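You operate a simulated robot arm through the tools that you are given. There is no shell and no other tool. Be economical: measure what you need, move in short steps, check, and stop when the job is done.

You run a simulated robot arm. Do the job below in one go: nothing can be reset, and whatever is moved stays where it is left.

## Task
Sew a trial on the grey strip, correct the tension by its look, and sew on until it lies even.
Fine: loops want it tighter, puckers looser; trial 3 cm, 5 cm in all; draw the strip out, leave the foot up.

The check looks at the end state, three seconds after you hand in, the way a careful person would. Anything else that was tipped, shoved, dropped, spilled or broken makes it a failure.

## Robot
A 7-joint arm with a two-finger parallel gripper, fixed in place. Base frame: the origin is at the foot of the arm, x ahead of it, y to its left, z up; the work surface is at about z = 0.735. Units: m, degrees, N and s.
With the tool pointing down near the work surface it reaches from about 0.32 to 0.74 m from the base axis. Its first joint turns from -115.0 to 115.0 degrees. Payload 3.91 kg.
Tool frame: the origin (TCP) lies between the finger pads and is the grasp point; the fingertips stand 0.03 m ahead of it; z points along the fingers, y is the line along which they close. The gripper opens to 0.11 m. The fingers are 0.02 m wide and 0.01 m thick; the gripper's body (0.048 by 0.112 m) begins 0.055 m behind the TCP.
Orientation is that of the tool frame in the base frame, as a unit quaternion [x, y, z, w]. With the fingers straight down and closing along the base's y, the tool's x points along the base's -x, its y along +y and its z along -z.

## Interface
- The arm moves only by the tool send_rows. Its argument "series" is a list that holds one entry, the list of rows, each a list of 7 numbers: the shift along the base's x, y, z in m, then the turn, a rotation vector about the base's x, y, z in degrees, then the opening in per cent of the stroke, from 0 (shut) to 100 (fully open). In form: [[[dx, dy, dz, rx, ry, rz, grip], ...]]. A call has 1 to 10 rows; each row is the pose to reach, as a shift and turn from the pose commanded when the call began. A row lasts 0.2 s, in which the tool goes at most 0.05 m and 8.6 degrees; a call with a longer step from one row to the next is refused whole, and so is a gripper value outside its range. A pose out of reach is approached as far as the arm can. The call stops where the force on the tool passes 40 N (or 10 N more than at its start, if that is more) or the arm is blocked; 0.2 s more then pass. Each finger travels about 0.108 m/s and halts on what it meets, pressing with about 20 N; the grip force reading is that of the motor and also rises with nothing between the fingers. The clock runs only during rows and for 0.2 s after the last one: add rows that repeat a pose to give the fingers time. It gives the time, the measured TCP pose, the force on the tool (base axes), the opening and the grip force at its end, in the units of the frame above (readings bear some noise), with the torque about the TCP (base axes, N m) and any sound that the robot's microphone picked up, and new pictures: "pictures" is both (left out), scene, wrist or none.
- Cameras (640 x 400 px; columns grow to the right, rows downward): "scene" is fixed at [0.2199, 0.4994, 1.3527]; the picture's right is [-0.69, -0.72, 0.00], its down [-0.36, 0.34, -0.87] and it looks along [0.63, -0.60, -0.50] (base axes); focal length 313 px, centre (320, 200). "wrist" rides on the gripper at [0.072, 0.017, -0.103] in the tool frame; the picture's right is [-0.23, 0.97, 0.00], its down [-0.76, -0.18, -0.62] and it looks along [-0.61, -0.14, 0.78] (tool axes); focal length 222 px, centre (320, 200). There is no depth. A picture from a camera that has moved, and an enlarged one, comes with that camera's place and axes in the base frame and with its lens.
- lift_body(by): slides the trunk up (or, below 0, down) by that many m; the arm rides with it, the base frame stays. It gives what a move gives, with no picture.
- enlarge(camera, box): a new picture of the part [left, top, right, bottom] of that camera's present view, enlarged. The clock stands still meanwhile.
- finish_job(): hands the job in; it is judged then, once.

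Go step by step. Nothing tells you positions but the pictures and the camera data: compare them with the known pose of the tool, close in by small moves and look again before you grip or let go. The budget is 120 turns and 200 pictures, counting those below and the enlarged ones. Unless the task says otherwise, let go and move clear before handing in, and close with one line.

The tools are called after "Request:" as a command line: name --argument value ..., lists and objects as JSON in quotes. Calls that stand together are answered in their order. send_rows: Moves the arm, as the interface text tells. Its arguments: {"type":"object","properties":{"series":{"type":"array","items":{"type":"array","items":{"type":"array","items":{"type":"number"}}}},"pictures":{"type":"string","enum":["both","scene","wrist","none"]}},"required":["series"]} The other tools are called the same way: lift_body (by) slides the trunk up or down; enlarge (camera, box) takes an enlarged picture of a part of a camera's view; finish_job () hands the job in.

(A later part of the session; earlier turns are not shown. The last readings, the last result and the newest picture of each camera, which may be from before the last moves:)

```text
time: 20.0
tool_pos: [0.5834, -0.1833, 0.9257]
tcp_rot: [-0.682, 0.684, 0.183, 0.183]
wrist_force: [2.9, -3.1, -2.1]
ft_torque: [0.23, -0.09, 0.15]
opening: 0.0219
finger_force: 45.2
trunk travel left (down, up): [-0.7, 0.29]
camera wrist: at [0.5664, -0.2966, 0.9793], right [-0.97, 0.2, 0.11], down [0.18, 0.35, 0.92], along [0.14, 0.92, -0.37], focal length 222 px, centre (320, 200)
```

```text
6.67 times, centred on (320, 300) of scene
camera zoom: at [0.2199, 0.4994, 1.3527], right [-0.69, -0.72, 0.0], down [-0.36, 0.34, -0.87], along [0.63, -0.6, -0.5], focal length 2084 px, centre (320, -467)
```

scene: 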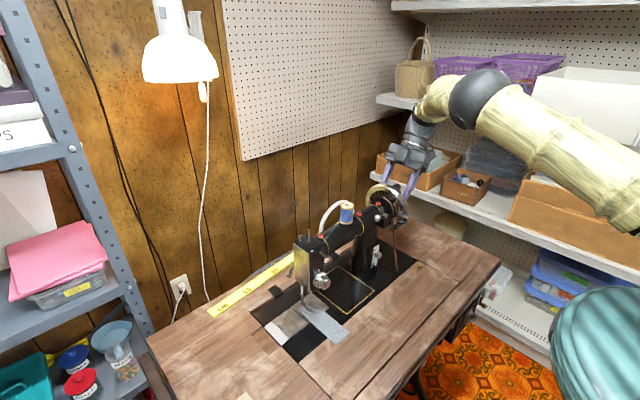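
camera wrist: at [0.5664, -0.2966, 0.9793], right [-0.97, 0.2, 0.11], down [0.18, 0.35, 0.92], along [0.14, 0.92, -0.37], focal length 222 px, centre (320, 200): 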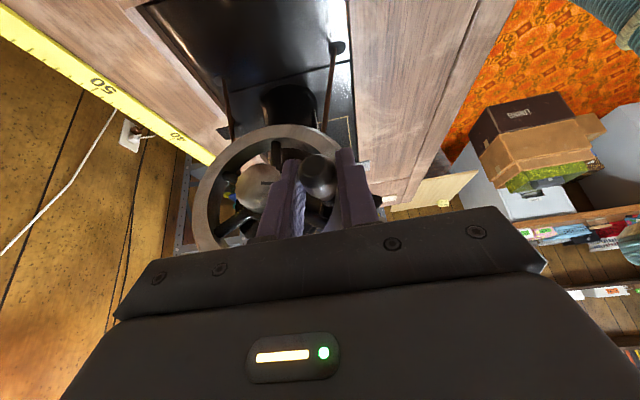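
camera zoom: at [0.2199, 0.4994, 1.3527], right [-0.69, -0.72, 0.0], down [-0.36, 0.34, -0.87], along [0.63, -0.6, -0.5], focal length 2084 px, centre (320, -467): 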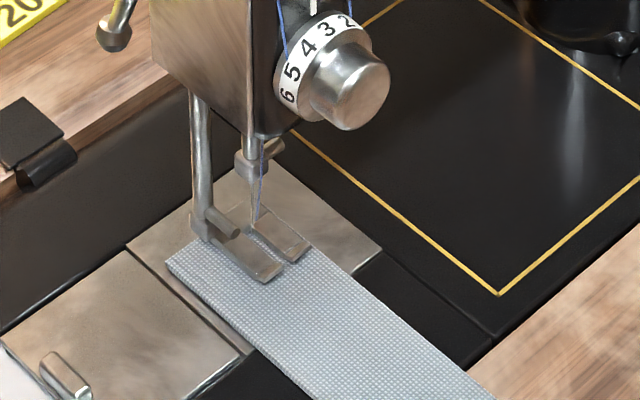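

One stitch fed the strip about 4 mm toward the back, as expected. I'll continue the trial with three more turns.

Request:
send_rows --series '[[[0.0039, 0, -0.0275, 0, 0, 0, 10], [0.0232, 0, -0.0475, 0, 0, 0, 10], [0.0506, 0, -0.0524, 0, 0, 0, 10], [0.0756, 0, -0.0402, 0, 0, 0, 10], [0.0886, 0, -0.0156, 0, 0, 0, 10], [0.0848, 0, 0.0119, 0, 0, 0, 10], [0.0654, 0, 0.0319, 0, 0, 0, 10], [0.0381, 0, 0.0368, 0, 0, 0, 10], [0.0131, 0, 0.0246, 0, 0, 0, 10], [0, 0, 0, 0, 0, 0, 10]]]' --pictures "none"

Request:
send_rows --series '[[[0.0039, 0, -0.0275, 0, 0, 0, 10], [0.0232, 0, -0.0475, 0, 0, 0, 10], [0.0506, 0, -0.0524, 0, 0, 0, 10], [0.0756, 0, -0.0402, 0, 0, 0, 10], [0.0886, 0, -0.0156, 0, 0, 0, 10], [0.0848, 0, 0.0119, 0, 0, 0, 10], [0.0654, 0, 0.0319, 0, 0, 0, 10], [0.0381, 0, 0.0368, 0, 0, 0, 10], [0.0131, 0, 0.0246, 0, 0, 0, 10], [0, 0, 0, 0, 0, 0, 10]]]' --pictures "none"

Request:
send_rows --series '[[[0.0039, 0, -0.0275, 0, 0, 0, 10], [0.0232, 0, -0.0475, 0, 0, 0, 10], [0.0506, 0, -0.0524, 0, 0, 0, 10], [0.0756, 0, -0.0402, 0, 0, 0, 10], [0.0886, 0, -0.0156, 0, 0, 0, 10], [0.0848, 0, 0.0119, 0, 0, 0, 10], [0.0654, 0, 0.0319, 0, 0, 0, 10], [0.0381, 0, 0.0368, 0, 0, 0, 10], [0.0131, 0, 0.0246, 0, 0, 0, 10], [0, 0, 0, 0, 0, 0, 10]]]' --pictures "none"

Request:
enlarge --camera "scene" --box '[290, 270, 350, 330]'

```text
time: 22.2
tool_pos: [0.5831, -0.1828, 0.9268]
tcp_rot: [0.683, -0.682, -0.185, -0.183]
wrist_force: [4.3, -1.3, -3.3]
ft_torque: [-0.18, -0.05, 0.05]
opening: 0.0218
finger_force: 45.2
trunk travel left (down, up): [-0.7, 0.29]
```

```text
time: 24.4
tool_pos: [0.5842, -0.183, 0.9269]
tcp_rot: [0.684, -0.682, -0.183, -0.183]
wrist_force: [11.8, 7.0, -3.9]
ft_torque: [0.56, -0.12, -0.01]
opening: 0.022
finger_force: 44.6
trunk travel left (down, up): [-0.7, 0.29]
```

```text
time: 26.6
tool_pos: [0.5836, -0.1816, 0.9241]
tcp_rot: [-0.683, 0.683, 0.183, 0.183]
wrist_force: [-4.4, -10.8, -1.3]
ft_torque: [-0.38, 0.04, 0.21]
opening: 0.0217
finger_force: 45.3
trunk travel left (down, up): [-0.7, 0.29]
```

```text
6.67 times, centred on (320, 300) of scene
camera zoom: at [0.2199, 0.4994, 1.3527], right [-0.69, -0.72, 0.0], down [-0.36, 0.34, -0.87], along [0.63, -0.6, -0.5], focal length 2084 px, centre (320, -467)
```

zoom: 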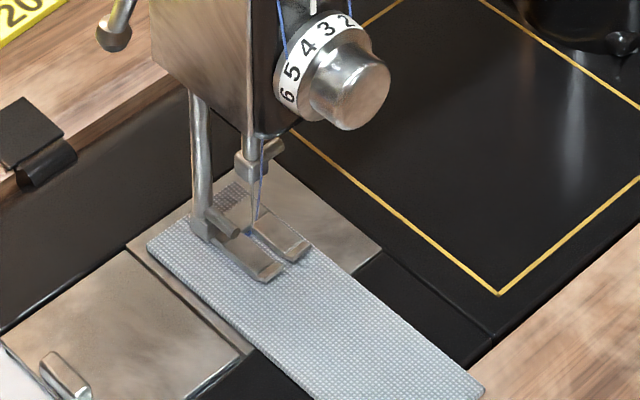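

The strip has fed about 13 mm in 4 turns, or roughly 3.3 mm a turn. I'll do four more.

Request:
send_rows --series '[[[0.0039, 0, -0.0275, 0, 0, 0, 10], [0.0232, 0, -0.0475, 0, 0, 0, 10], [0.0506, 0, -0.0524, 0, 0, 0, 10], [0.0756, 0, -0.0402, 0, 0, 0, 10], [0.0886, 0, -0.0156, 0, 0, 0, 10], [0.0848, 0, 0.0119, 0, 0, 0, 10], [0.0654, 0, 0.0319, 0, 0, 0, 10], [0.0381, 0, 0.0368, 0, 0, 0, 10], [0.0131, 0, 0.0246, 0, 0, 0, 10], [0, 0, 0, 0, 0, 0, 10]]]' --pictures "none"

Request:
send_rows --series '[[[0.0039, 0, -0.0275, 0, 0, 0, 10], [0.0232, 0, -0.0475, 0, 0, 0, 10], [0.0506, 0, -0.0524, 0, 0, 0, 10], [0.0756, 0, -0.0402, 0, 0, 0, 10], [0.0886, 0, -0.0156, 0, 0, 0, 10], [0.0848, 0, 0.0119, 0, 0, 0, 10], [0.0654, 0, 0.0319, 0, 0, 0, 10], [0.0381, 0, 0.0368, 0, 0, 0, 10], [0.0131, 0, 0.0246, 0, 0, 0, 10], [0, 0, 0, 0, 0, 0, 10]]]' --pictures "none"

Request:
send_rows --series '[[[0.0039, 0, -0.0275, 0, 0, 0, 10], [0.0232, 0, -0.0475, 0, 0, 0, 10], [0.0506, 0, -0.0524, 0, 0, 0, 10], [0.0756, 0, -0.0402, 0, 0, 0, 10], [0.0886, 0, -0.0156, 0, 0, 0, 10], [0.0848, 0, 0.0119, 0, 0, 0, 10], [0.0654, 0, 0.0319, 0, 0, 0, 10], [0.0381, 0, 0.0368, 0, 0, 0, 10], [0.0131, 0, 0.0246, 0, 0, 0, 10], [0, 0, 0, 0, 0, 0, 10]]]' --pictures "none"

Request:
send_rows --series '[[[0.0039, 0, -0.0275, 0, 0, 0, 10], [0.0232, 0, -0.0475, 0, 0, 0, 10], [0.0506, 0, -0.0524, 0, 0, 0, 10], [0.0756, 0, -0.0402, 0, 0, 0, 10], [0.0886, 0, -0.0156, 0, 0, 0, 10], [0.0848, 0, 0.0119, 0, 0, 0, 10], [0.0654, 0, 0.0319, 0, 0, 0, 10], [0.0381, 0, 0.0368, 0, 0, 0, 10], [0.0131, 0, 0.0246, 0, 0, 0, 10], [0, 0, 0, 0, 0, 0, 10]]]' --pictures "wrist"

Request:
enlarge --camera "scene" --box '[290, 270, 350, 330]'

```text
time: 28.8
tool_pos: [0.5847, -0.1816, 0.9246]
tcp_rot: [-0.683, 0.683, 0.185, 0.183]
wrist_force: [-6.0, -1.0, 0.3]
ft_torque: [-0.3, 0.06, 0.09]
opening: 0.0218
finger_force: 45.6
trunk travel left (down, up): [-0.7, 0.29]
```

```text
time: 31.0
tool_pos: [0.5848, -0.1813, 0.9252]
tcp_rot: [0.683, -0.683, -0.184, -0.183]
wrist_force: [5.4, 10.6, -2.9]
ft_torque: [1.28, -0.05, 0.11]
opening: 0.0216
finger_force: 44.4
trunk travel left (down, up): [-0.7, 0.29]
```

```text
time: 33.2
tool_pos: [0.584, -0.1806, 0.9255]
tcp_rot: [-0.683, 0.683, 0.183, 0.182]
wrist_force: [-2.3, 0.0, -1.0]
ft_torque: [-0.21, 0.01, 0.21]
opening: 0.0218
finger_force: 44.8
trunk travel left (down, up): [-0.7, 0.29]
```

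```text
time: 35.4
tool_pos: [0.5847, -0.1817, 0.9275]
tcp_rot: [-0.683, 0.683, 0.184, 0.182]
wrist_force: [-6.5, 8.0, 0.4]
ft_torque: [0.95, 0.04, -0.15]
opening: 0.0217
finger_force: 44.8
trunk travel left (down, up): [-0.7, 0.29]
camera wrist: at [0.567, -0.2951, 0.9807], right [-0.97, 0.2, 0.12], down [0.18, 0.35, 0.92], along [0.14, 0.92, -0.37], focal length 222 px, centre (320, 200)
```

wrist: 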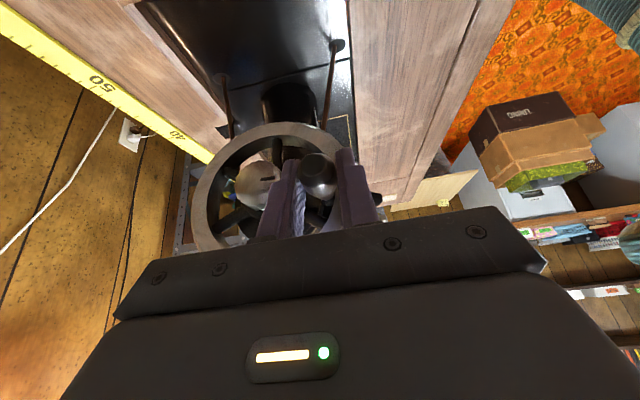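

```text
6.67 times, centred on (320, 300) of scene
camera zoom: at [0.2199, 0.4994, 1.3527], right [-0.69, -0.72, 0.0], down [-0.36, 0.34, -0.87], along [0.63, -0.6, -0.5], focal length 2084 px, centre (320, -467)
```

zoom: 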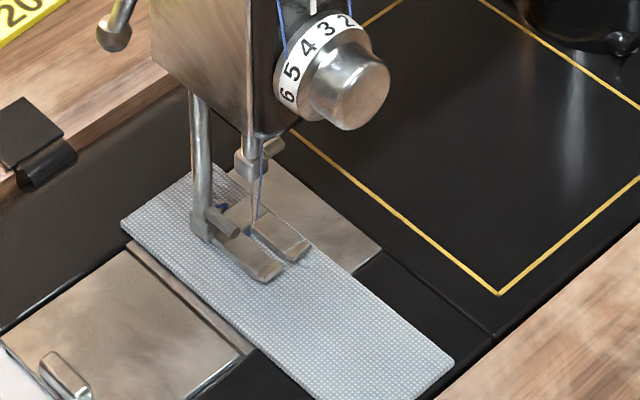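

About 27 mm fed in 8 turns. One more, ending with the handle at the top and the needle up.

Request:
send_rows --series '[[[0.0039, 0, -0.0275, 0, 0, 0, 10], [0.0232, 0, -0.0475, 0, 0, 0, 10], [0.0506, 0, -0.0524, 0, 0, 0, 10], [0.0756, 0, -0.0402, 0, 0, 0, 10], [0.0886, 0, -0.0156, 0, 0, 0, 10], [0.0848, 0, 0.0119, 0, 0, 0, 10], [0.0654, 0, 0.0319, 0, 0, 0, 10], [0.0443, 0, 0.0372, 0, 0, 0, 10], [0.0443, 0, 0.0372, 0, 0, 0, 10]]]' --pictures "wrist"

Request:
enlarge --camera "scene" --box '[290, 270, 350, 330]'

Request:
enlarge --camera "scene" --box '[305, 285, 325, 305]'

```text
time: 37.4
tool_pos: [0.63, -0.1808, 0.9614]
tcp_rot: [-0.682, 0.684, 0.185, 0.181]
wrist_force: [-1.8, 10.1, -29.4]
ft_torque: [0.26, 0.04, -0.17]
opening: 0.0218
finger_force: 44.9
trunk travel left (down, up): [-0.7, 0.29]
camera wrist: at [0.6134, -0.295, 1.0153], right [-0.97, 0.2, 0.12], down [0.18, 0.35, 0.92], along [0.14, 0.92, -0.38], focal length 222 px, centre (320, 200)
```

wrist: 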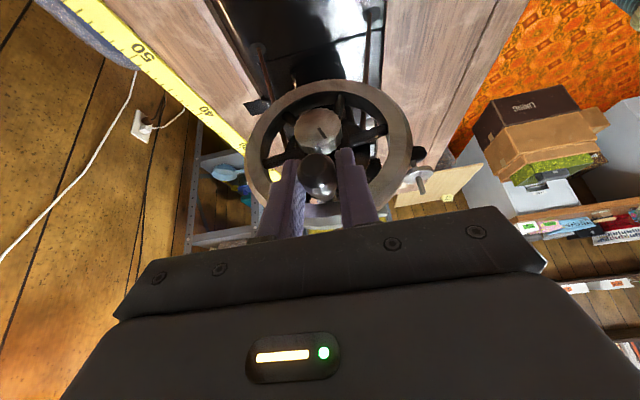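

```text
6.67 times, centred on (320, 300) of scene
camera zoom: at [0.2199, 0.4994, 1.3527], right [-0.69, -0.72, 0.0], down [-0.36, 0.34, -0.87], along [0.63, -0.6, -0.5], focal length 2084 px, centre (320, -467)
```

zoom: 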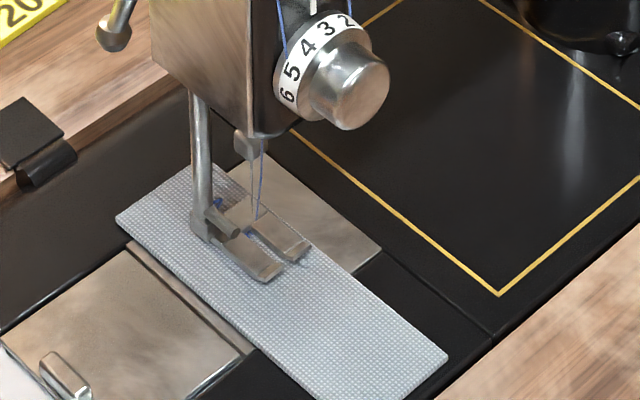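

```text
16.00 times, centred on (315, 295) of scene
camera zoom: at [0.2199, 0.4994, 1.3527], right [-0.69, -0.72, 0.0], down [-0.36, 0.34, -0.87], along [0.63, -0.6, -0.5], focal length 5002 px, centre (400, -1320)
```

zoom: 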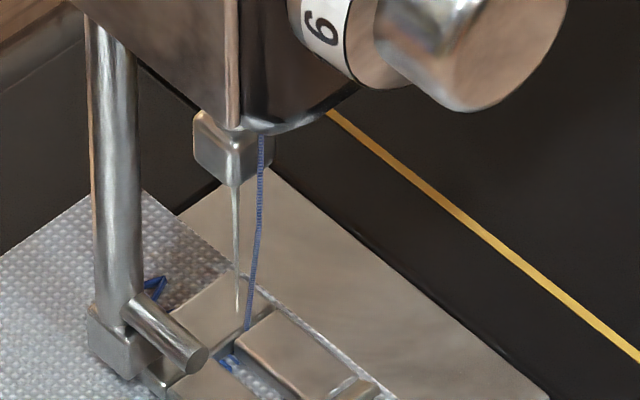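

The strip has fed about 30 mm and I can see blue loops standing by the foot. I'll let go of the handle, back off, and go to the left side to read the seam.

Request:
send_rows --series '[[[0, 0, 0, 0, 0, 0, 60], [0, 0, 0, 0, 0, 0, 60], [0, -0.02, 0.035, 0, 0, 0, 60], [0, -0.045, 0.075, 0, 0, 0, 60], [0, -0.065, 0.11, 0, 0, 0, 60]]]' --pictures "none"

Request:
send_rows --series '[[[-0.03, 0.0, 0, 0, 0, -8.5, 60], [-0.06, 0.0, 0, 0, 0, -17, 60], [-0.09, 0.0, 0, 0, 0, -25.5, 60], [-0.12, 0.02, 0, 0, 0, -34, 60], [-0.15, 0.05, 0, 0, 0, -42.5, 60], [-0.18, 0.08, 0, 0, 0, -51, 60], [-0.2, 0.11, 0, 0, 0, -59.5, 60], [-0.2, 0.15, 0, 0, 0, -68, 60], [-0.2, 0.19, 0, 0, 0, -76.5, 60], [-0.2, 0.23, 0, 0, 0, -85, 60]]]' --pictures "none"

Request:
send_rows --series '[[[0, 0.04, 0, 0, 0, -8.5, 60], [0, 0.08, 0, 0, 0, -17, 60], [0, 0.12, 0, 0, 0, -25.5, 60], [0, 0.16, 0, 0, 0, -34, 60], [0.02, 0.2, 0, 0, 0, -42.5, 60], [0.04, 0.24, 0, 0, 0, -51, 60], [0.06, 0.28, -0.02, 0, 0, -59.5, 60], [0.08, 0.31, -0.04, 0, 0, -68, 60], [0.1, 0.34, -0.06, 0, 0, -76.5, 60], [0.12, 0.36, -0.07, 0, 0, -80, 60]]]' --pictures "wrist"

```text
time: 38.6
tool_pos: [0.6289, -0.2486, 1.0753]
tcp_rot: [0.683, -0.683, -0.183, -0.182]
wrist_force: [0.0, 0.3, 0.3]
ft_torque: [0.02, -0.04, -0.02]
opening: 0.0663
finger_force: 0.0
trunk travel left (down, up): [-0.7, 0.29]
```

```text
time: 40.8
tool_pos: [0.428, -0.016, 1.0747]
tcp_rot: [-0.041, 0.965, 0.012, 0.258]
wrist_force: [0.1, -0.3, -0.7]
ft_torque: [-0.01, 0.04, 0.01]
opening: 0.066
finger_force: 0.1
trunk travel left (down, up): [-0.7, 0.29]
```

```text
time: 43.0
tool_pos: [0.3692, 0.0341, 1.1]
tcp_rot: [0.577, 0.777, -0.156, 0.198]
wrist_force: [-0.1, -0.2, -0.4]
ft_torque: [-0.01, -0.01, 0.01]
opening: 0.0658
finger_force: 0.1
out of reach, approached as far as the arm can: row 5, 6, 7, 8, 9, 10
trunk travel left (down, up): [-0.7, 0.29]
camera wrist: at [0.3519, 0.1477, 1.1548], right [0.99, 0.09, 0.1], down [-0.06, -0.39, 0.92], along [0.12, -0.92, -0.38], focal length 222 px, centre (320, 200)
```

wrist: 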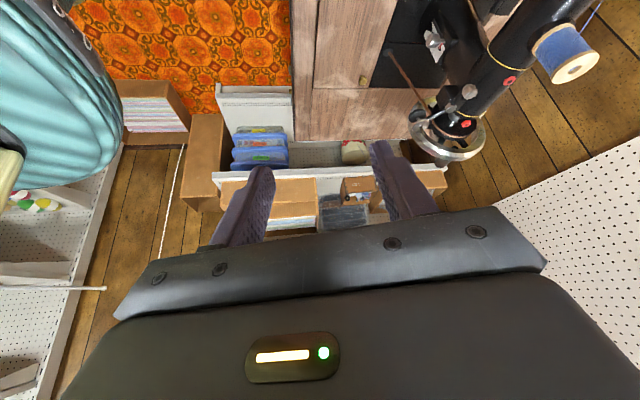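

The arm stalled partway, short of the commanded pose. I'll send a zero move to see where it settles.

Request:
send_rows --series '[[[0, 0, 0, 0, 0, 0, 60], [0, 0, 0, 0, 0, 0, 60]]]' --pictures "none"

```text
time: 43.6
tool_pos: [0.3679, 0.0343, 1.1008]
tcp_rot: [0.576, 0.778, -0.154, 0.199]
wrist_force: [1.0, -0.2, 0.1]
ft_torque: [-0.01, 0.03, -0.02]
opening: 0.066
finger_force: 0.0
trunk travel left (down, up): [-0.7, 0.29]
```

It's settled at its present pose. I'll go on from here in shorter legs, moving forward first.

Request:
send_rows --series '[[[0.03, 0.02, 0, 0, 0, 0, 60], [0.06, 0.04, 0, 0, 0, 0, 60], [0.08, 0.08, -0.01, 0, 0, 0, 60], [0.1, 0.12, -0.02, 0, 0, 0, 60], [0.11, 0.16, -0.03, 0, 0, 0, 60], [0.12, 0.2, -0.04, 0, 0, 0, 60], [0.13, 0.24, -0.05, 0, 0, 0, 60], [0.15, 0.28, -0.05, 0, 0, 0, 60], [0.16, 0.31, -0.05, 0, 0, 0, 60], [0.16, 0.31, -0.05, 0, 0, 0, 60]]]' --pictures "wrist"

```text
time: 45.8
tool_pos: [0.3742, 0.0185, 1.0944]
tcp_rot: [0.588, 0.766, -0.158, 0.204]
wrist_force: [0.0, 0.9, -0.1]
ft_torque: [0.02, 0.01, -0.01]
opening: 0.0658
finger_force: 0.0
out of reach, approached as far as the arm can: row 1, 2, 3, 4, 5, 6, 7, 8, 9, 10
trunk travel left (down, up): [-0.7, 0.29]
camera wrist: at [0.3597, 0.1338, 1.1487], right [0.99, 0.06, 0.11], down [-0.08, -0.38, 0.92], along [0.1, -0.92, -0.38], focal length 222 px, centre (320, 200)
```

wrist: 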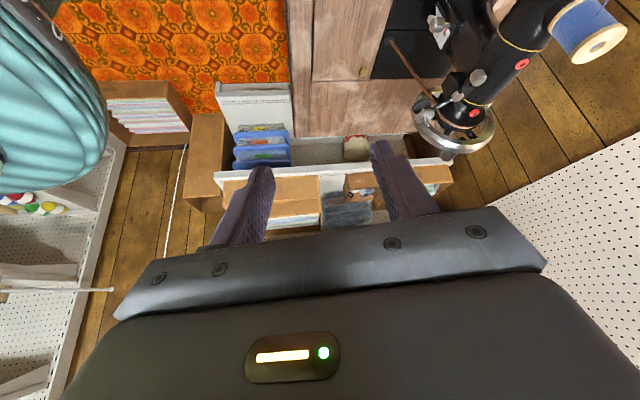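

A wrist joint is at its limit. I'll unwind the yaw first, then move left, then yaw again as I did the first time.

Request:
send_rows --series '[[[0.01, 0, 0, 0, 0, 8.5, 60], [0.02, 0, 0, 0, 0, 17, 60], [0.03, 0, 0, 0, 0, 25.5, 60], [0.04, 0, 0, 0, 0, 34, 60], [0.04, 0.02, 0, 0, 0, 42.5, 60], [0.04, 0.05, 0, 0, 0, 51, 60], [0.04, 0.09, 0, 0, 0, 59.5, 60], [0.04, 0.13, 0, 0, 0, 59.5, 60], [0.04, 0.17, 0, 0, 0, 59.5, 60], [0.05, 0.2, 0, 0, 0, 59.5, 60]]]' --pictures "none"

```text
time: 48.0
tool_pos: [0.4177, 0.231, 1.0957]
tcp_rot: [0.13, 0.957, -0.035, 0.256]
wrist_force: [0.5, 0.5, -0.6]
ft_torque: [0.01, -0.01, 0.0]
opening: 0.0658
finger_force: 0.0
trunk travel left (down, up): [-0.7, 0.29]
```

Request:
send_rows --series '[[[0.02, 0.03, 0, 0, 0, -8, 60], [0.04, 0.06, -0.02, 0, 0, -16, 60], [0.06, 0.08, -0.04, 0, 0, -24, 60], [0.08, 0.1, -0.06, 0, 0, -32, 60], [0.1, 0.12, -0.08, 0, 0, -40, 60], [0.12, 0.12, -0.09, 0, 0, -48, 60], [0.14, 0.12, -0.09, 0, 0, -56, 60], [0.14, 0.12, -0.09, 0, 0, -64, 60], [0.14, 0.12, -0.09, 0, 0, -64, 60]]]' --pictures "wrist"

Request:
enlarge --camera "wrist" --box '[280, 70, 400, 160]'

```text
time: 50.0
tool_pos: [0.3558, 0.0055, 1.09]
tcp_rot: [0.618, 0.742, -0.167, 0.199]
wrist_force: [-0.7, 0.1, 0.7]
ft_torque: [-0.03, -0.02, 0.0]
opening: 0.0661
finger_force: 0.1
out of reach, approached as far as the arm can: row 1, 2, 3, 4, 5, 6, 7, 8, 9
trunk travel left (down, up): [-0.7, 0.29]
camera wrist: at [0.3497, 0.1212, 1.1433], right [0.99, -0.02, 0.11], down [-0.11, -0.37, 0.92], along [0.03, -0.93, -0.37], focal length 222 px, centre (320, 200)
```

wrist: 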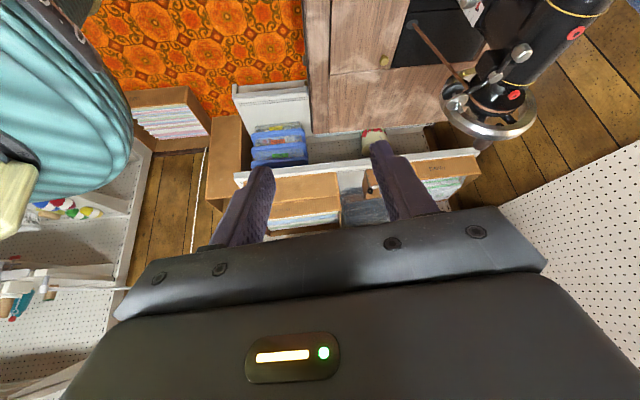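

```text
4.44 times, centred on (340, 115) of wrist
camera zoom: at [0.3497, 0.1212, 1.1433], right [0.99, -0.02, 0.11], down [-0.11, -0.37, 0.92], along [0.03, -0.93, -0.37], focal length 987 px, centre (231, 578)
```

zoom: 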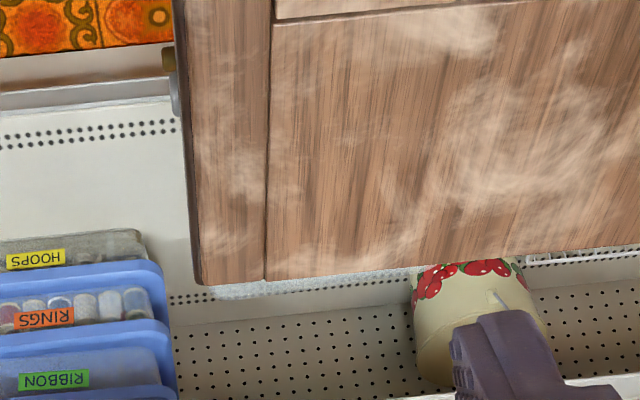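

This arm posture can't yaw left here. The scene camera may show enough of the seam, so I'll zoom there.

Request:
enlarge --camera "scene" --box '[300, 283, 320, 303]'

Request:
enlarge --camera "scene" --box '[306, 286, 314, 294]'

```text
16.00 times, centred on (310, 293) of scene
camera zoom: at [0.2199, 0.4994, 1.3527], right [-0.69, -0.72, 0.0], down [-0.36, 0.34, -0.87], along [0.63, -0.6, -0.5], focal length 5002 px, centre (480, -1288)
```

zoom: 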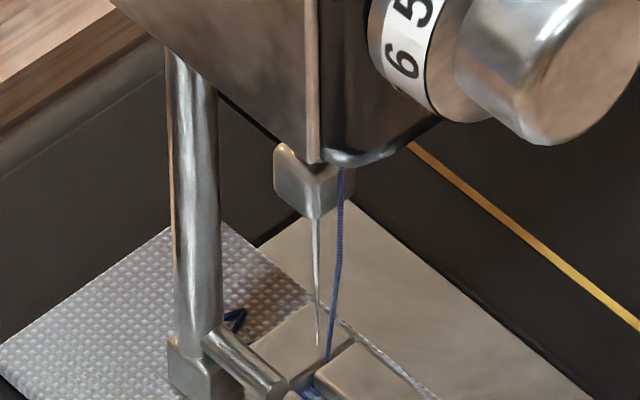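

```text
16.00 times, centred on (310, 290) of scene
camera zoom: at [0.2199, 0.4994, 1.3527], right [-0.69, -0.72, 0.0], down [-0.36, 0.34, -0.87], along [0.63, -0.6, -0.5], focal length 5002 px, centre (480, -1240)
```

zoom: 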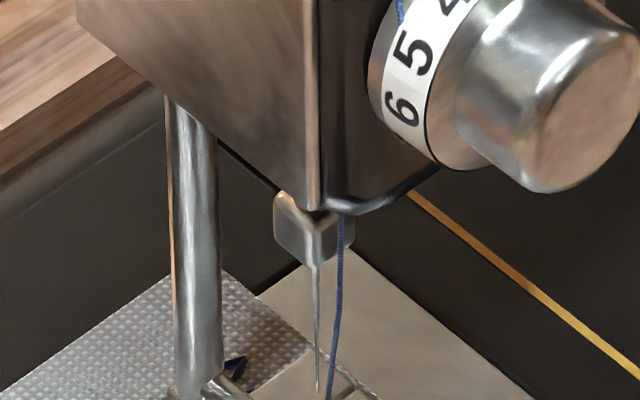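

Most of the seam is hidden behind the presser bar. I'll return to the starting pose to reset the arm's posture, then repeat the left route that worked.

Request:
send_rows --series '[[[0.02, 0, 0, 0, 0, 8, 60], [0.04, 0, 0, 0, 0, 16, 60], [0.06, 0, 0, 0, 0, 24, 60], [0.07, 0.02, 0, 0, 0, 32, 60], [0.08, 0.05, 0.01, 0, 0, 40, 60], [0.09, 0.08, 0.02, 0, 0, 48, 60], [0.09, 0.11, 0.03, 0, 0, 56, 60], [0.09, 0.14, 0.05, 0, 0, 64, 60], [0.09, 0.17, 0.08, 0, 0, 72, 60], [0.09, 0.2, 0.1, 0, 0, 79.6, 60]]]' --pictures "none"

Request:
send_rows --series '[[[0, 0, 0, 0, 7.5, 0, 60], [0, 0, 0, 0, 15, 0, 60], [0, 0, 0, 0, 22.5, 0, 60], [0, 0, 0, 0, 30, 0, 60], [0, 0, 0, 0, 30, 0, 60]]]' --pictures "scene"

```text
time: 52.2
tool_pos: [0.4477, 0.2119, 1.1946]
tcp_rot: [-0.002, 0.966, -0.001, 0.259]
wrist_force: [0.2, -1.1, 0.0]
ft_torque: [0.0, -0.01, 0.01]
opening: 0.0661
finger_force: 0.0
trunk travel left (down, up): [-0.7, 0.29]
```

```text
time: 53.4
tool_pos: [0.448, 0.2117, 1.1956]
tcp_rot: [0.0, 1.0, 0.0, -0.001]
wrist_force: [-0.6, 0.0, -0.2]
ft_torque: [-0.04, -0.01, -0.01]
opening: 0.0661
finger_force: 0.0
trunk travel left (down, up): [-0.7, 0.29]
```

scene: 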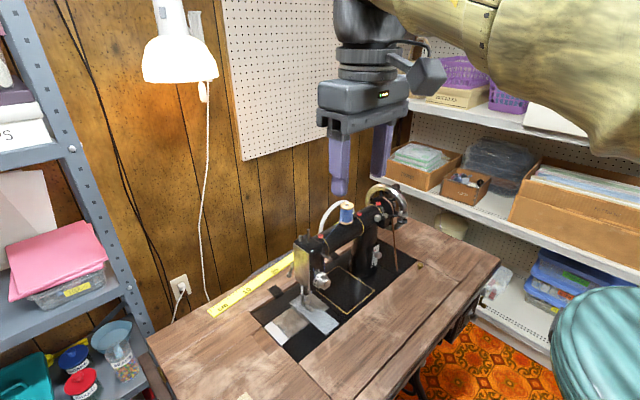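

The elbow now sits in a different posture. I'll raise the trunk so the arm reaches down with more room, and retry the left route.

Request:
lift_body --by 0.2

Request:
send_rows --series '[[[0.02, 0.02, -0.045, 0, 0, 0, 60], [0.03, 0.04, -0.09, 0, 0, 0, 60], [0.04, 0.06, -0.135, 0, 0, 0, 60], [0.05, 0.08, -0.175, 0, 0, -8, 60], [0.06, 0.1, -0.2, 0, 0, -16, 60], [0.07, 0.12, -0.22, 0, 0, -24, 60], [0.08, 0.13, -0.24, 0, 0, -32, 60], [0.08, 0.13, -0.26, 0, 0, -40, 60], [0.08, 0.13, -0.27, 0, 0, -48, 60], [0.08, 0.13, -0.27, 0, 0, -56, 60]]]' --pictures "wrist"

```text
time: 55.6
tool_pos: [0.4478, 0.2108, 1.3954]
tcp_rot: [-0.001, 1.0, 0.0, 0.0]
wrist_force: [0.1, 0.2, 0.0]
ft_torque: [0.01, 0.0, 0.02]
opening: 0.0659
finger_force: 0.1
trunk travel left (down, up): [-0.9, 0.09]
```

```text
refused: row 1 steps farther than a row can; nothing moved
```

Request:
send_rows --series '[[[0.01, 0.01, -0.045, 0, 0, 0, 60], [0.02, 0.02, -0.09, 0, 0, 0, 60], [0.03, 0.03, -0.135, 0, 0, 0, 60], [0.04, 0.04, -0.18, 0, 0, -8, 60], [0.05, 0.06, -0.22, 0, 0, -16, 60], [0.06, 0.08, -0.26, 0, 0, -24, 60], [0.07, 0.1, -0.3, 0, 0, -32, 60], [0.07, 0.12, -0.34, 0, 0, -40, 60], [0.08, 0.14, -0.36, 0, 0, -48, 60], [0.08, 0.14, -0.36, 0, 0, -56, 60]]]' --pictures "wrist"

```text
time: 57.8
tool_pos: [0.5461, 0.2518, 1.0332]
tcp_rot: [0.162, 0.986, 0.041, 0.025]
wrist_force: [-0.3, -0.3, 0.0]
ft_torque: [-0.04, -0.01, 0.03]
opening: 0.0659
finger_force: 0.0
out of reach, approached as far as the arm can: row 6, 7, 8, 9, 10
trunk travel left (down, up): [-0.9, 0.09]
camera wrist: at [0.475, 0.2842, 1.1346], right [0.52, 0.85, 0.1], down [0.62, -0.46, 0.63], along [0.58, -0.27, -0.77], focal length 222 px, centre (320, 200)
```

wrist: 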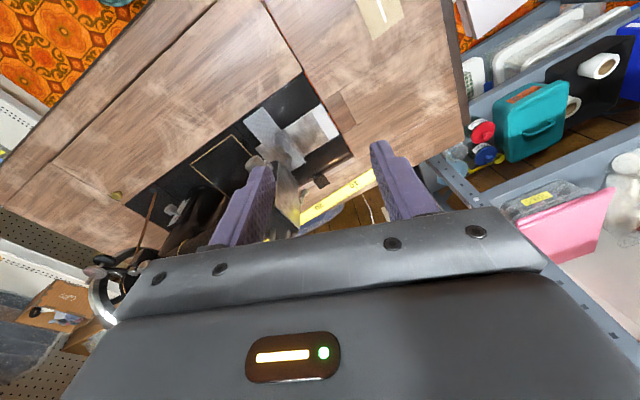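

Request:
enlarge --camera "wrist" --box '[230, 100, 330, 200]'

Request:
send_rows --series '[[[0, 0, 0, 0, 0, 0, 60]]]' --pictures "scene"

```text
4.00 times, centred on (280, 150) of wrist
camera zoom: at [0.475, 0.2842, 1.1346], right [0.52, 0.85, 0.1], down [0.62, -0.46, 0.63], along [0.58, -0.27, -0.77], focal length 888 px, centre (480, 400)
```

zoom: 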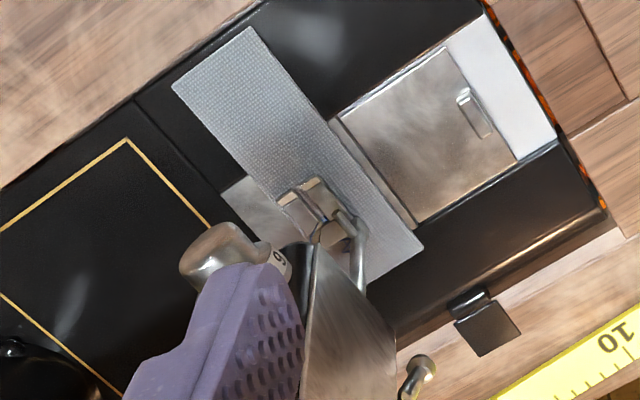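

```text
time: 58.2
tool_pos: [0.5452, 0.2505, 1.0323]
tcp_rot: [0.161, 0.986, 0.042, 0.026]
wrist_force: [-0.6, 0.0, 0.1]
ft_torque: [-0.01, -0.01, -0.02]
opening: 0.066
finger_force: 0.0
trunk travel left (down, up): [-0.9, 0.09]
```

scene: 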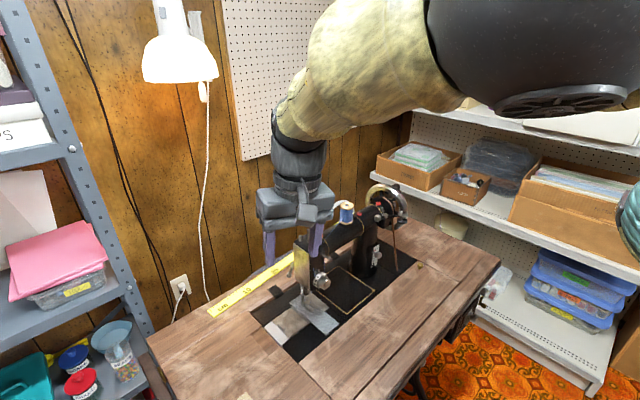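

The seam lies behind the foot and I need to see it from the left. I'll roll the tool so the camera looks down and to the right from that side.

Request:
send_rows --series '[[[0, 0.03, 0, -4, 1.4, 0, 60], [0, 0.06, 0, -10, 3.4, 0, 60], [-0.01, 0.08, -0.02, -17, 5.8, 0, 60], [-0.02, 0.09, -0.04, -24, 8.2, 0, 60], [-0.02, 0.09, -0.06, -30, 10.2, 0, 60], [-0.02, 0.09, -0.06, -30, 10.2, 0, 60]]]' --pictures "both"

```text
time: 59.6
tool_pos: [0.4725, 0.2371, 1.0414]
tcp_rot: [0.095, 0.987, -0.128, -0.001]
wrist_force: [-1.3, 0.5, 0.8]
ft_torque: [-0.02, -0.08, 0.02]
opening: 0.066
finger_force: 0.0
out of reach, approached as far as the arm can: row 1, 2, 3, 4, 5, 6
trunk travel left (down, up): [-0.9, 0.09]
camera wrist: at [0.4058, 0.2932, 1.1356], right [0.41, 0.88, -0.24], down [0.73, -0.16, 0.67], along [0.55, -0.45, -0.71], focal length 222 px, centre (320, 200)
```

scene: 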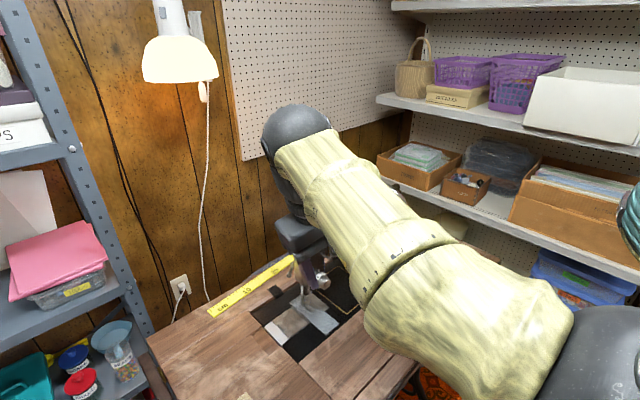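
wrist: 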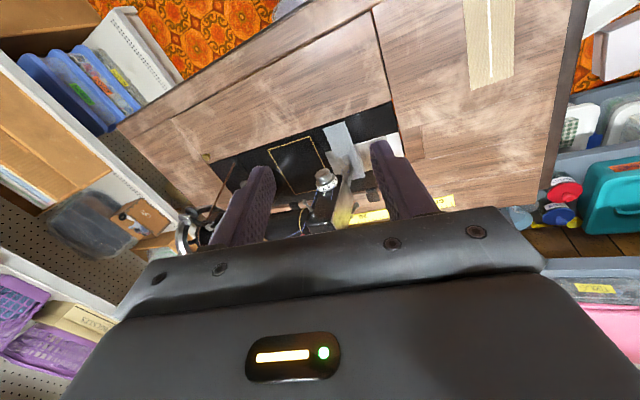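

Request:
send_rows --series '[[[0.01, 0.03, 0, 0, 0, -7, 60], [0.02, 0.06, -0.01, 0, 0, -14, 60], [0.03, 0.08, -0.02, 0, 0, -21, 60], [0.04, 0.09, -0.04, 0, 0, -28, 60], [0.05, 0.1, -0.06, 0, 0, -35, 60], [0.05, 0.1, -0.06, 0, 0, -42, 60], [0.05, 0.1, -0.06, 0, 0, -42, 60]]]' --pictures "wrist"

Request:
enlarge --camera "wrist" --box '[280, 100, 400, 200]'

```text
time: 61.2
tool_pos: [0.4152, 0.1514, 1.18]
tcp_rot: [0.324, 0.937, -0.127, -0.027]
wrist_force: [-0.8, -1.6, 2.5]
ft_torque: [0.12, -0.08, 0.01]
opening: 0.0658
finger_force: 0.1
out of reach, approached as far as the arm can: row 1, 2, 3, 4, 5, 6, 7
trunk travel left (down, up): [-0.9, 0.09]
camera wrist: at [0.3807, 0.2321, 1.2739], right [0.76, 0.6, -0.24], down [0.58, -0.47, 0.67], along [0.29, -0.65, -0.7], focal length 222 px, centre (320, 200)
```

wrist: 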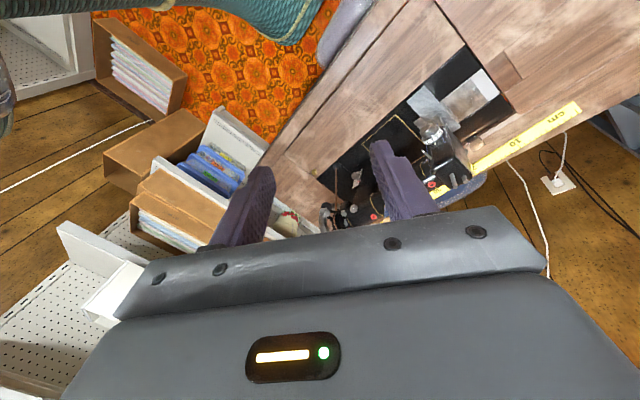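

```text
4.00 times, centred on (340, 150) of wrist
camera zoom: at [0.3807, 0.2321, 1.2739], right [0.76, 0.6, -0.24], down [0.58, -0.47, 0.67], along [0.29, -0.65, -0.7], focal length 888 px, centre (240, 400)
```

zoom: 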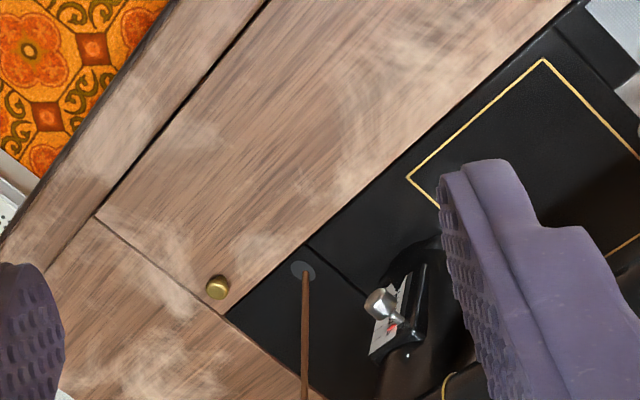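

This posture won't do the left view. Instead I'll look from the front right, under the machine's arm, where the posture works; the seam behind the foot should be visible from there.

Request:
send_rows --series '[[[0.0, -0.01, 0, 1.58, -2.72, 7.6, 60], [0.005, -0.03, -0.01, 3.16, -5.44, 15.2, 60], [0.01, -0.05, -0.02, 4.75, -8.15, 22.8, 60], [0.015, -0.07, -0.03, 6.33, -10.9, 30.4, 60], [0.02, -0.09, -0.05, 7.9, -13.6, 38, 60], [0.025, -0.11, -0.07, 9.5, -16.3, 45.7, 60], [0.03, -0.13, -0.09, 11.1, -19, 53.3, 60], [0.035, -0.15, -0.11, 12.7, -21.7, 60.9, 60], [0.04, -0.17, -0.13, 14.2, -24.5, 68.5, 60], [0.045, -0.19, -0.15, 15.8, -27.2, 76.1, 60]]]' --pictures "none"

Request:
send_rows --series '[[[0, 0, 0, 1.6, -2.7, 7.6, 60], [0, 0, -0.04, 1.6, -2.7, 7.6, 60], [0, 0, -0.08, 1.6, -2.7, 7.6, 60], [0, 0, -0.08, 1.6, -2.7, 7.6, 60]]]' --pictures "wrist"

```text
time: 63.4
tool_pos: [0.4628, -0.0337, 1.0312]
tcp_rot: [-0.302, 0.923, 0.08, 0.223]
wrist_force: [0.8, -1.1, 0.0]
ft_torque: [0.04, 0.01, 0.04]
opening: 0.0661
finger_force: 0.0
trunk travel left (down, up): [-0.9, 0.09]
```

```text
time: 64.4
tool_pos: [0.4622, -0.0309, 0.9521]
tcp_rot: [-0.363, 0.894, 0.098, 0.243]
wrist_force: [0.4, -0.7, 0.3]
ft_torque: [0.02, -0.02, 0.01]
opening: 0.066
finger_force: 0.1
trunk travel left (down, up): [-0.9, 0.09]
camera wrist: at [0.3664, -0.0994, 1.0051], right [-0.54, 0.84, 0.11], down [0.37, 0.11, 0.92], along [0.76, 0.54, -0.37], focal length 222 px, centre (320, 200)
```

wrist: 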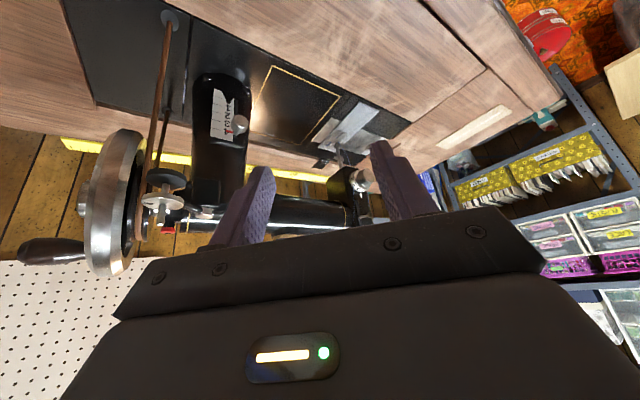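

Request:
enlarge --camera "wrist" --box '[310, 110, 370, 170]'

Request:
enlarge --camera "wrist" --box '[325, 135, 349, 159]'

```text
6.67 times, centred on (340, 140) of wrist
camera zoom: at [0.3664, -0.0994, 1.0051], right [-0.54, 0.84, 0.11], down [0.37, 0.11, 0.92], along [0.76, 0.54, -0.37], focal length 1481 px, centre (187, 600)
```

zoom: 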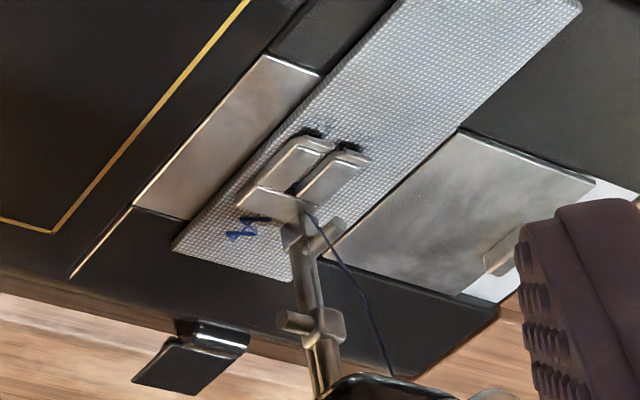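

```text
16.00 times, centred on (337, 147) of wrist
camera zoom: at [0.3664, -0.0994, 1.0051], right [-0.54, 0.84, 0.11], down [0.37, 0.11, 0.92], along [0.76, 0.54, -0.37], focal length 3554 px, centre (48, 1048)
```

zoom: 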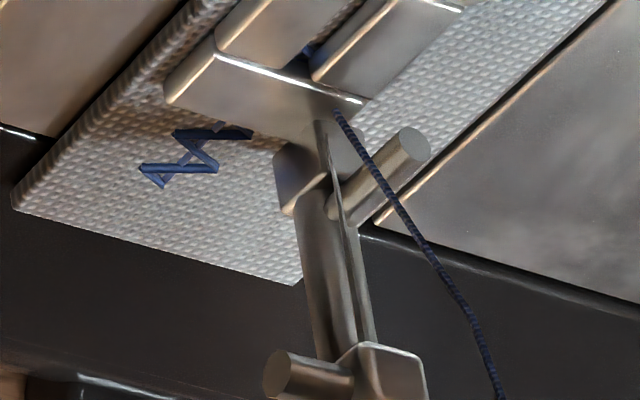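

The seam behind the foot shows loose, zigzag loops lying on top, so it needs to be tighter (a higher number). I'll read the dial.

Request:
enlarge --camera "wrist" --box '[335, 150, 385, 210]'

Request:
enlarge --camera "scene" --box '[305, 265, 335, 295]'

```text
6.67 times, centred on (360, 180) of wrist
camera zoom: at [0.3664, -0.0994, 1.0051], right [-0.54, 0.84, 0.11], down [0.37, 0.11, 0.92], along [0.76, 0.54, -0.37], focal length 1481 px, centre (53, 333)
```

zoom: 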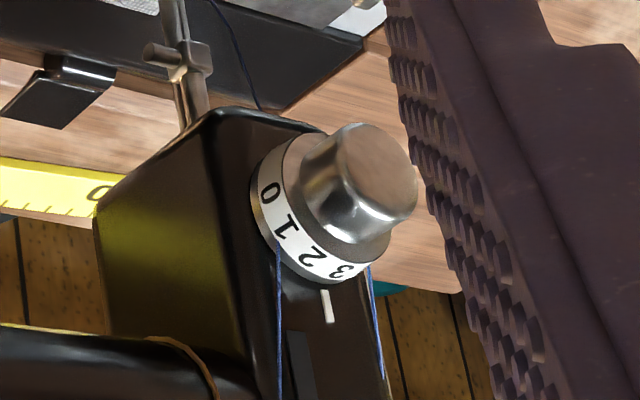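

```text
13.33 times, centred on (320, 280) of scene
camera zoom: at [0.2199, 0.4994, 1.3527], right [-0.69, -0.72, 0.0], down [-0.36, 0.34, -0.87], along [0.63, -0.6, -0.5], focal length 4169 px, centre (320, -867)
```

zoom: 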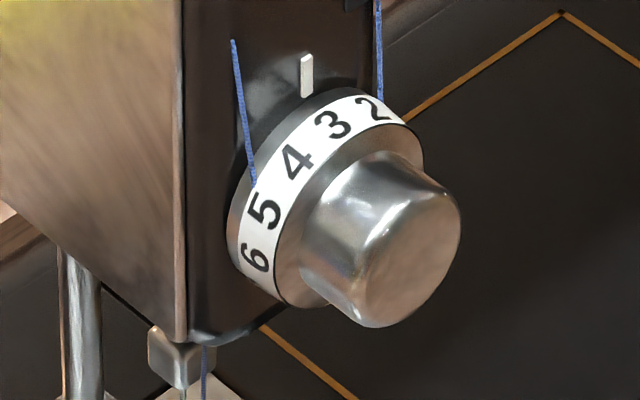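

The dial reads 3, and its knob end is at about (0.571, 0.1445, 0.853), pointing to the front. I'll line the gripper up in front of and above it, and grip it at yaw 0 with the 30° tilt.

Request:
send_rows --series '[[[0, 0.01, 0.02, 0, 0, -7.4, 60], [0, 0.045, 0.03, 0, 0, -14.8, 60], [0, 0.085, 0.03, 0, 0, -22.2, 60], [0.01, 0.12, 0.03, 0, 0, -29.6, 60], [0.02, 0.15, 0.03, 0, 0, -37, 60], [0.03, 0.1755, 0.03, 0, 0, -44, 60], [0.03, 0.1755, 0.03, 0, 0, -44, 60]]]' --pictures "wrist"

Request:
enlarge --camera "wrist" --box '[250, 100, 400, 220]'

```text
time: 66.0
tool_pos: [0.4916, 0.1427, 0.9819]
tcp_rot: [0.0, 0.965, 0.001, 0.261]
wrist_force: [-0.3, 0.0, 0.0]
ft_torque: [0.01, 0.02, -0.01]
opening: 0.0664
finger_force: 0.0
trunk travel left (down, up): [-0.9, 0.09]
camera wrist: at [0.3756, 0.1602, 1.0357], right [0.2, 0.97, 0.12], down [0.34, -0.18, 0.92], along [0.92, -0.14, -0.37], focal length 222 px, centre (320, 200)
```

wrist: 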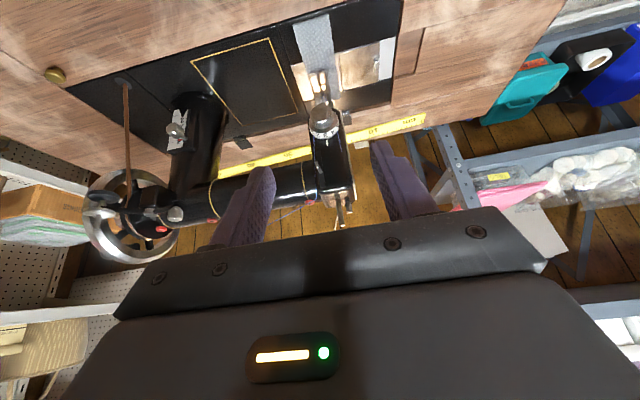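

```text
3.33 times, centred on (325, 160) of wrist
camera zoom: at [0.3756, 0.1602, 1.0357], right [0.2, 0.97, 0.12], down [0.34, -0.18, 0.92], along [0.92, -0.14, -0.37], focal length 740 px, centre (303, 333)
```

zoom: 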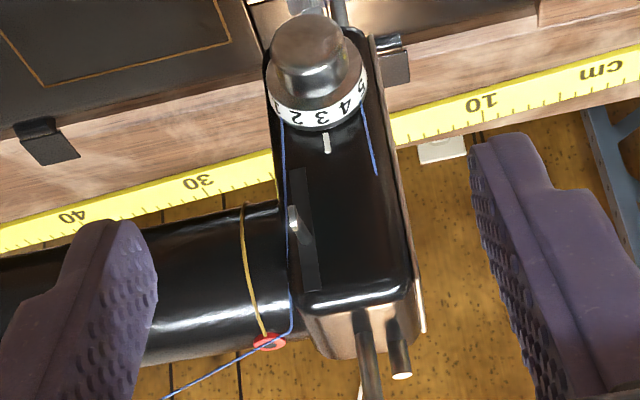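

The reading is confirmed at 3. I'll pre-roll the tool by −27° about the knob's axis and approach partway.

Request:
send_rows --series '[[[0.008, 0.012, -0.01, -6.75, 0, 0, 60], [0.016, 0.024, -0.025, -13.5, 0, 0, 60], [0.023, 0.033, -0.04, -20.25, 0, 0, 60], [0.03, 0.041, -0.053, -27, 0, 0, 60], [0.05, 0.0255, -0.0836, -27, 0, 0, 60], [0.05, 0.0255, -0.0836, -27, 0, 0, 60]]]' --pictures "wrist"

Request:
enlarge --camera "wrist" --box '[240, 80, 400, 220]'

```text
time: 67.4
tool_pos: [0.5397, 0.1716, 0.8997]
tcp_rot: [-0.062, 0.938, -0.225, 0.255]
wrist_force: [0.3, -0.4, -0.3]
ft_torque: [0.0, -0.04, -0.02]
opening: 0.0661
finger_force: 0.0
trunk travel left (down, up): [-0.9, 0.09]
camera wrist: at [0.4241, 0.2098, 0.9396], right [0.19, 0.92, -0.34], down [0.34, 0.26, 0.9], along [0.92, -0.29, -0.26], focal length 222 px, centre (320, 200)
```

wrist: 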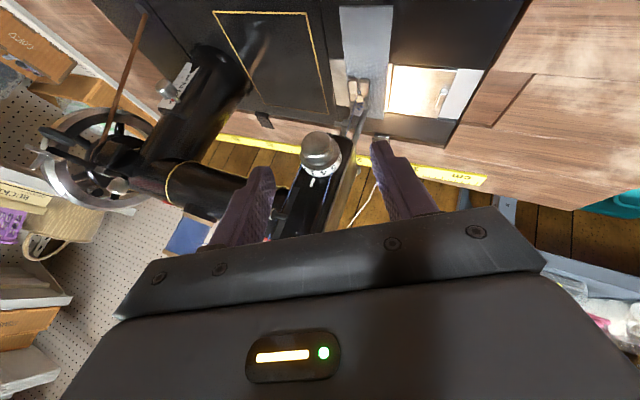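

```text
2.86 times, centred on (320, 150) of wrist
camera zoom: at [0.4241, 0.2098, 0.9396], right [0.19, 0.92, -0.34], down [0.34, 0.26, 0.9], along [0.92, -0.29, -0.26], focal length 635 px, centre (320, 343)
```

zoom: 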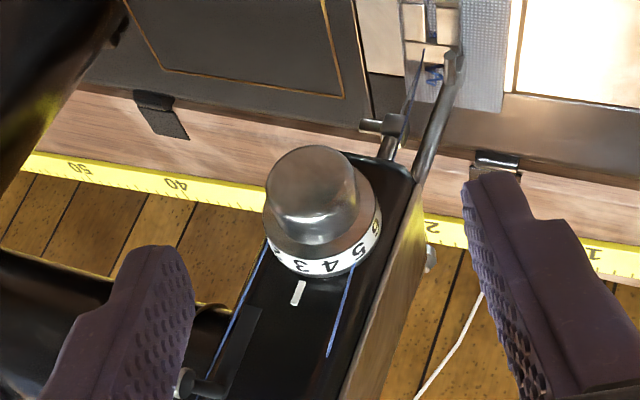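

Well centred. Advancing onto the knob and closing.

Request:
send_rows --series '[[[0.01, -0.0079, -0.0154, 0, 0, 0, 60], [0.0204, -0.0158, -0.0309, 0, 0, 0, 60], [0.0204, -0.0158, -0.0309, 0, 0, 0, 35], [0.0204, -0.0158, -0.0309, 0, 0, 0, 10], [0.0204, -0.0158, -0.0309, 0, 0, 0, 10]]]' --pictures "wrist"

Request:
enlarge --camera "wrist" --box '[240, 80, 400, 220]'

Request:
enlarge --camera "scene" --box '[295, 240, 345, 300]'

```text
time: 68.6
tool_pos: [0.5615, 0.1509, 0.8695]
tcp_rot: [-0.061, 0.938, -0.226, 0.255]
wrist_force: [0.8, -8.0, 6.4]
ft_torque: [-0.19, -0.2, -0.27]
opening: 0.0258
finger_force: 45.0
trunk travel left (down, up): [-0.9, 0.09]
camera wrist: at [0.4466, 0.1907, 0.9088], right [0.2, 0.92, -0.34], down [0.34, 0.26, 0.9], along [0.92, -0.29, -0.26], focal length 222 px, centre (320, 200)
```

wrist: 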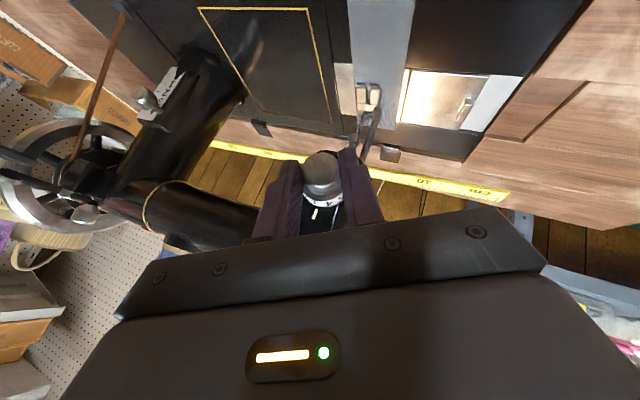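

```text
2.86 times, centred on (320, 150) of wrist
camera zoom: at [0.4466, 0.1907, 0.9088], right [0.2, 0.92, -0.34], down [0.34, 0.26, 0.9], along [0.92, -0.29, -0.26], focal length 635 px, centre (320, 343)
```

zoom: 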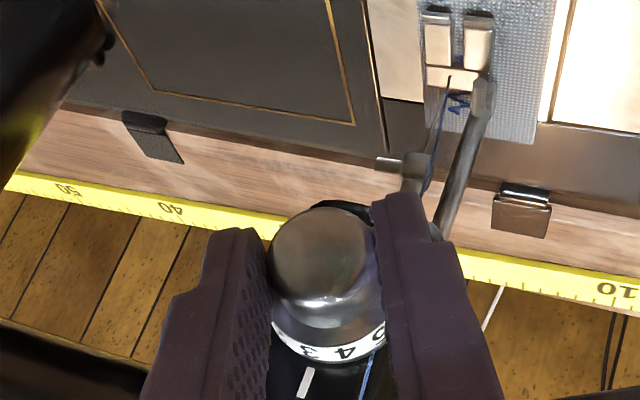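

```text
6.67 times, centred on (320, 270) of scene
camera zoom: at [0.2199, 0.4994, 1.3527], right [-0.69, -0.72, 0.0], down [-0.36, 0.34, -0.87], along [0.63, -0.6, -0.5], focal length 2084 px, centre (320, -267)
```

zoom: 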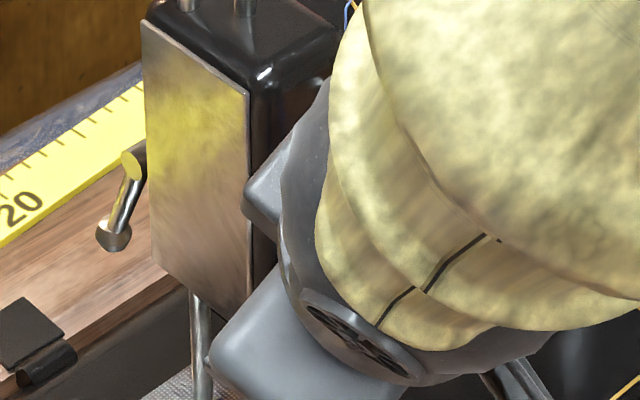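

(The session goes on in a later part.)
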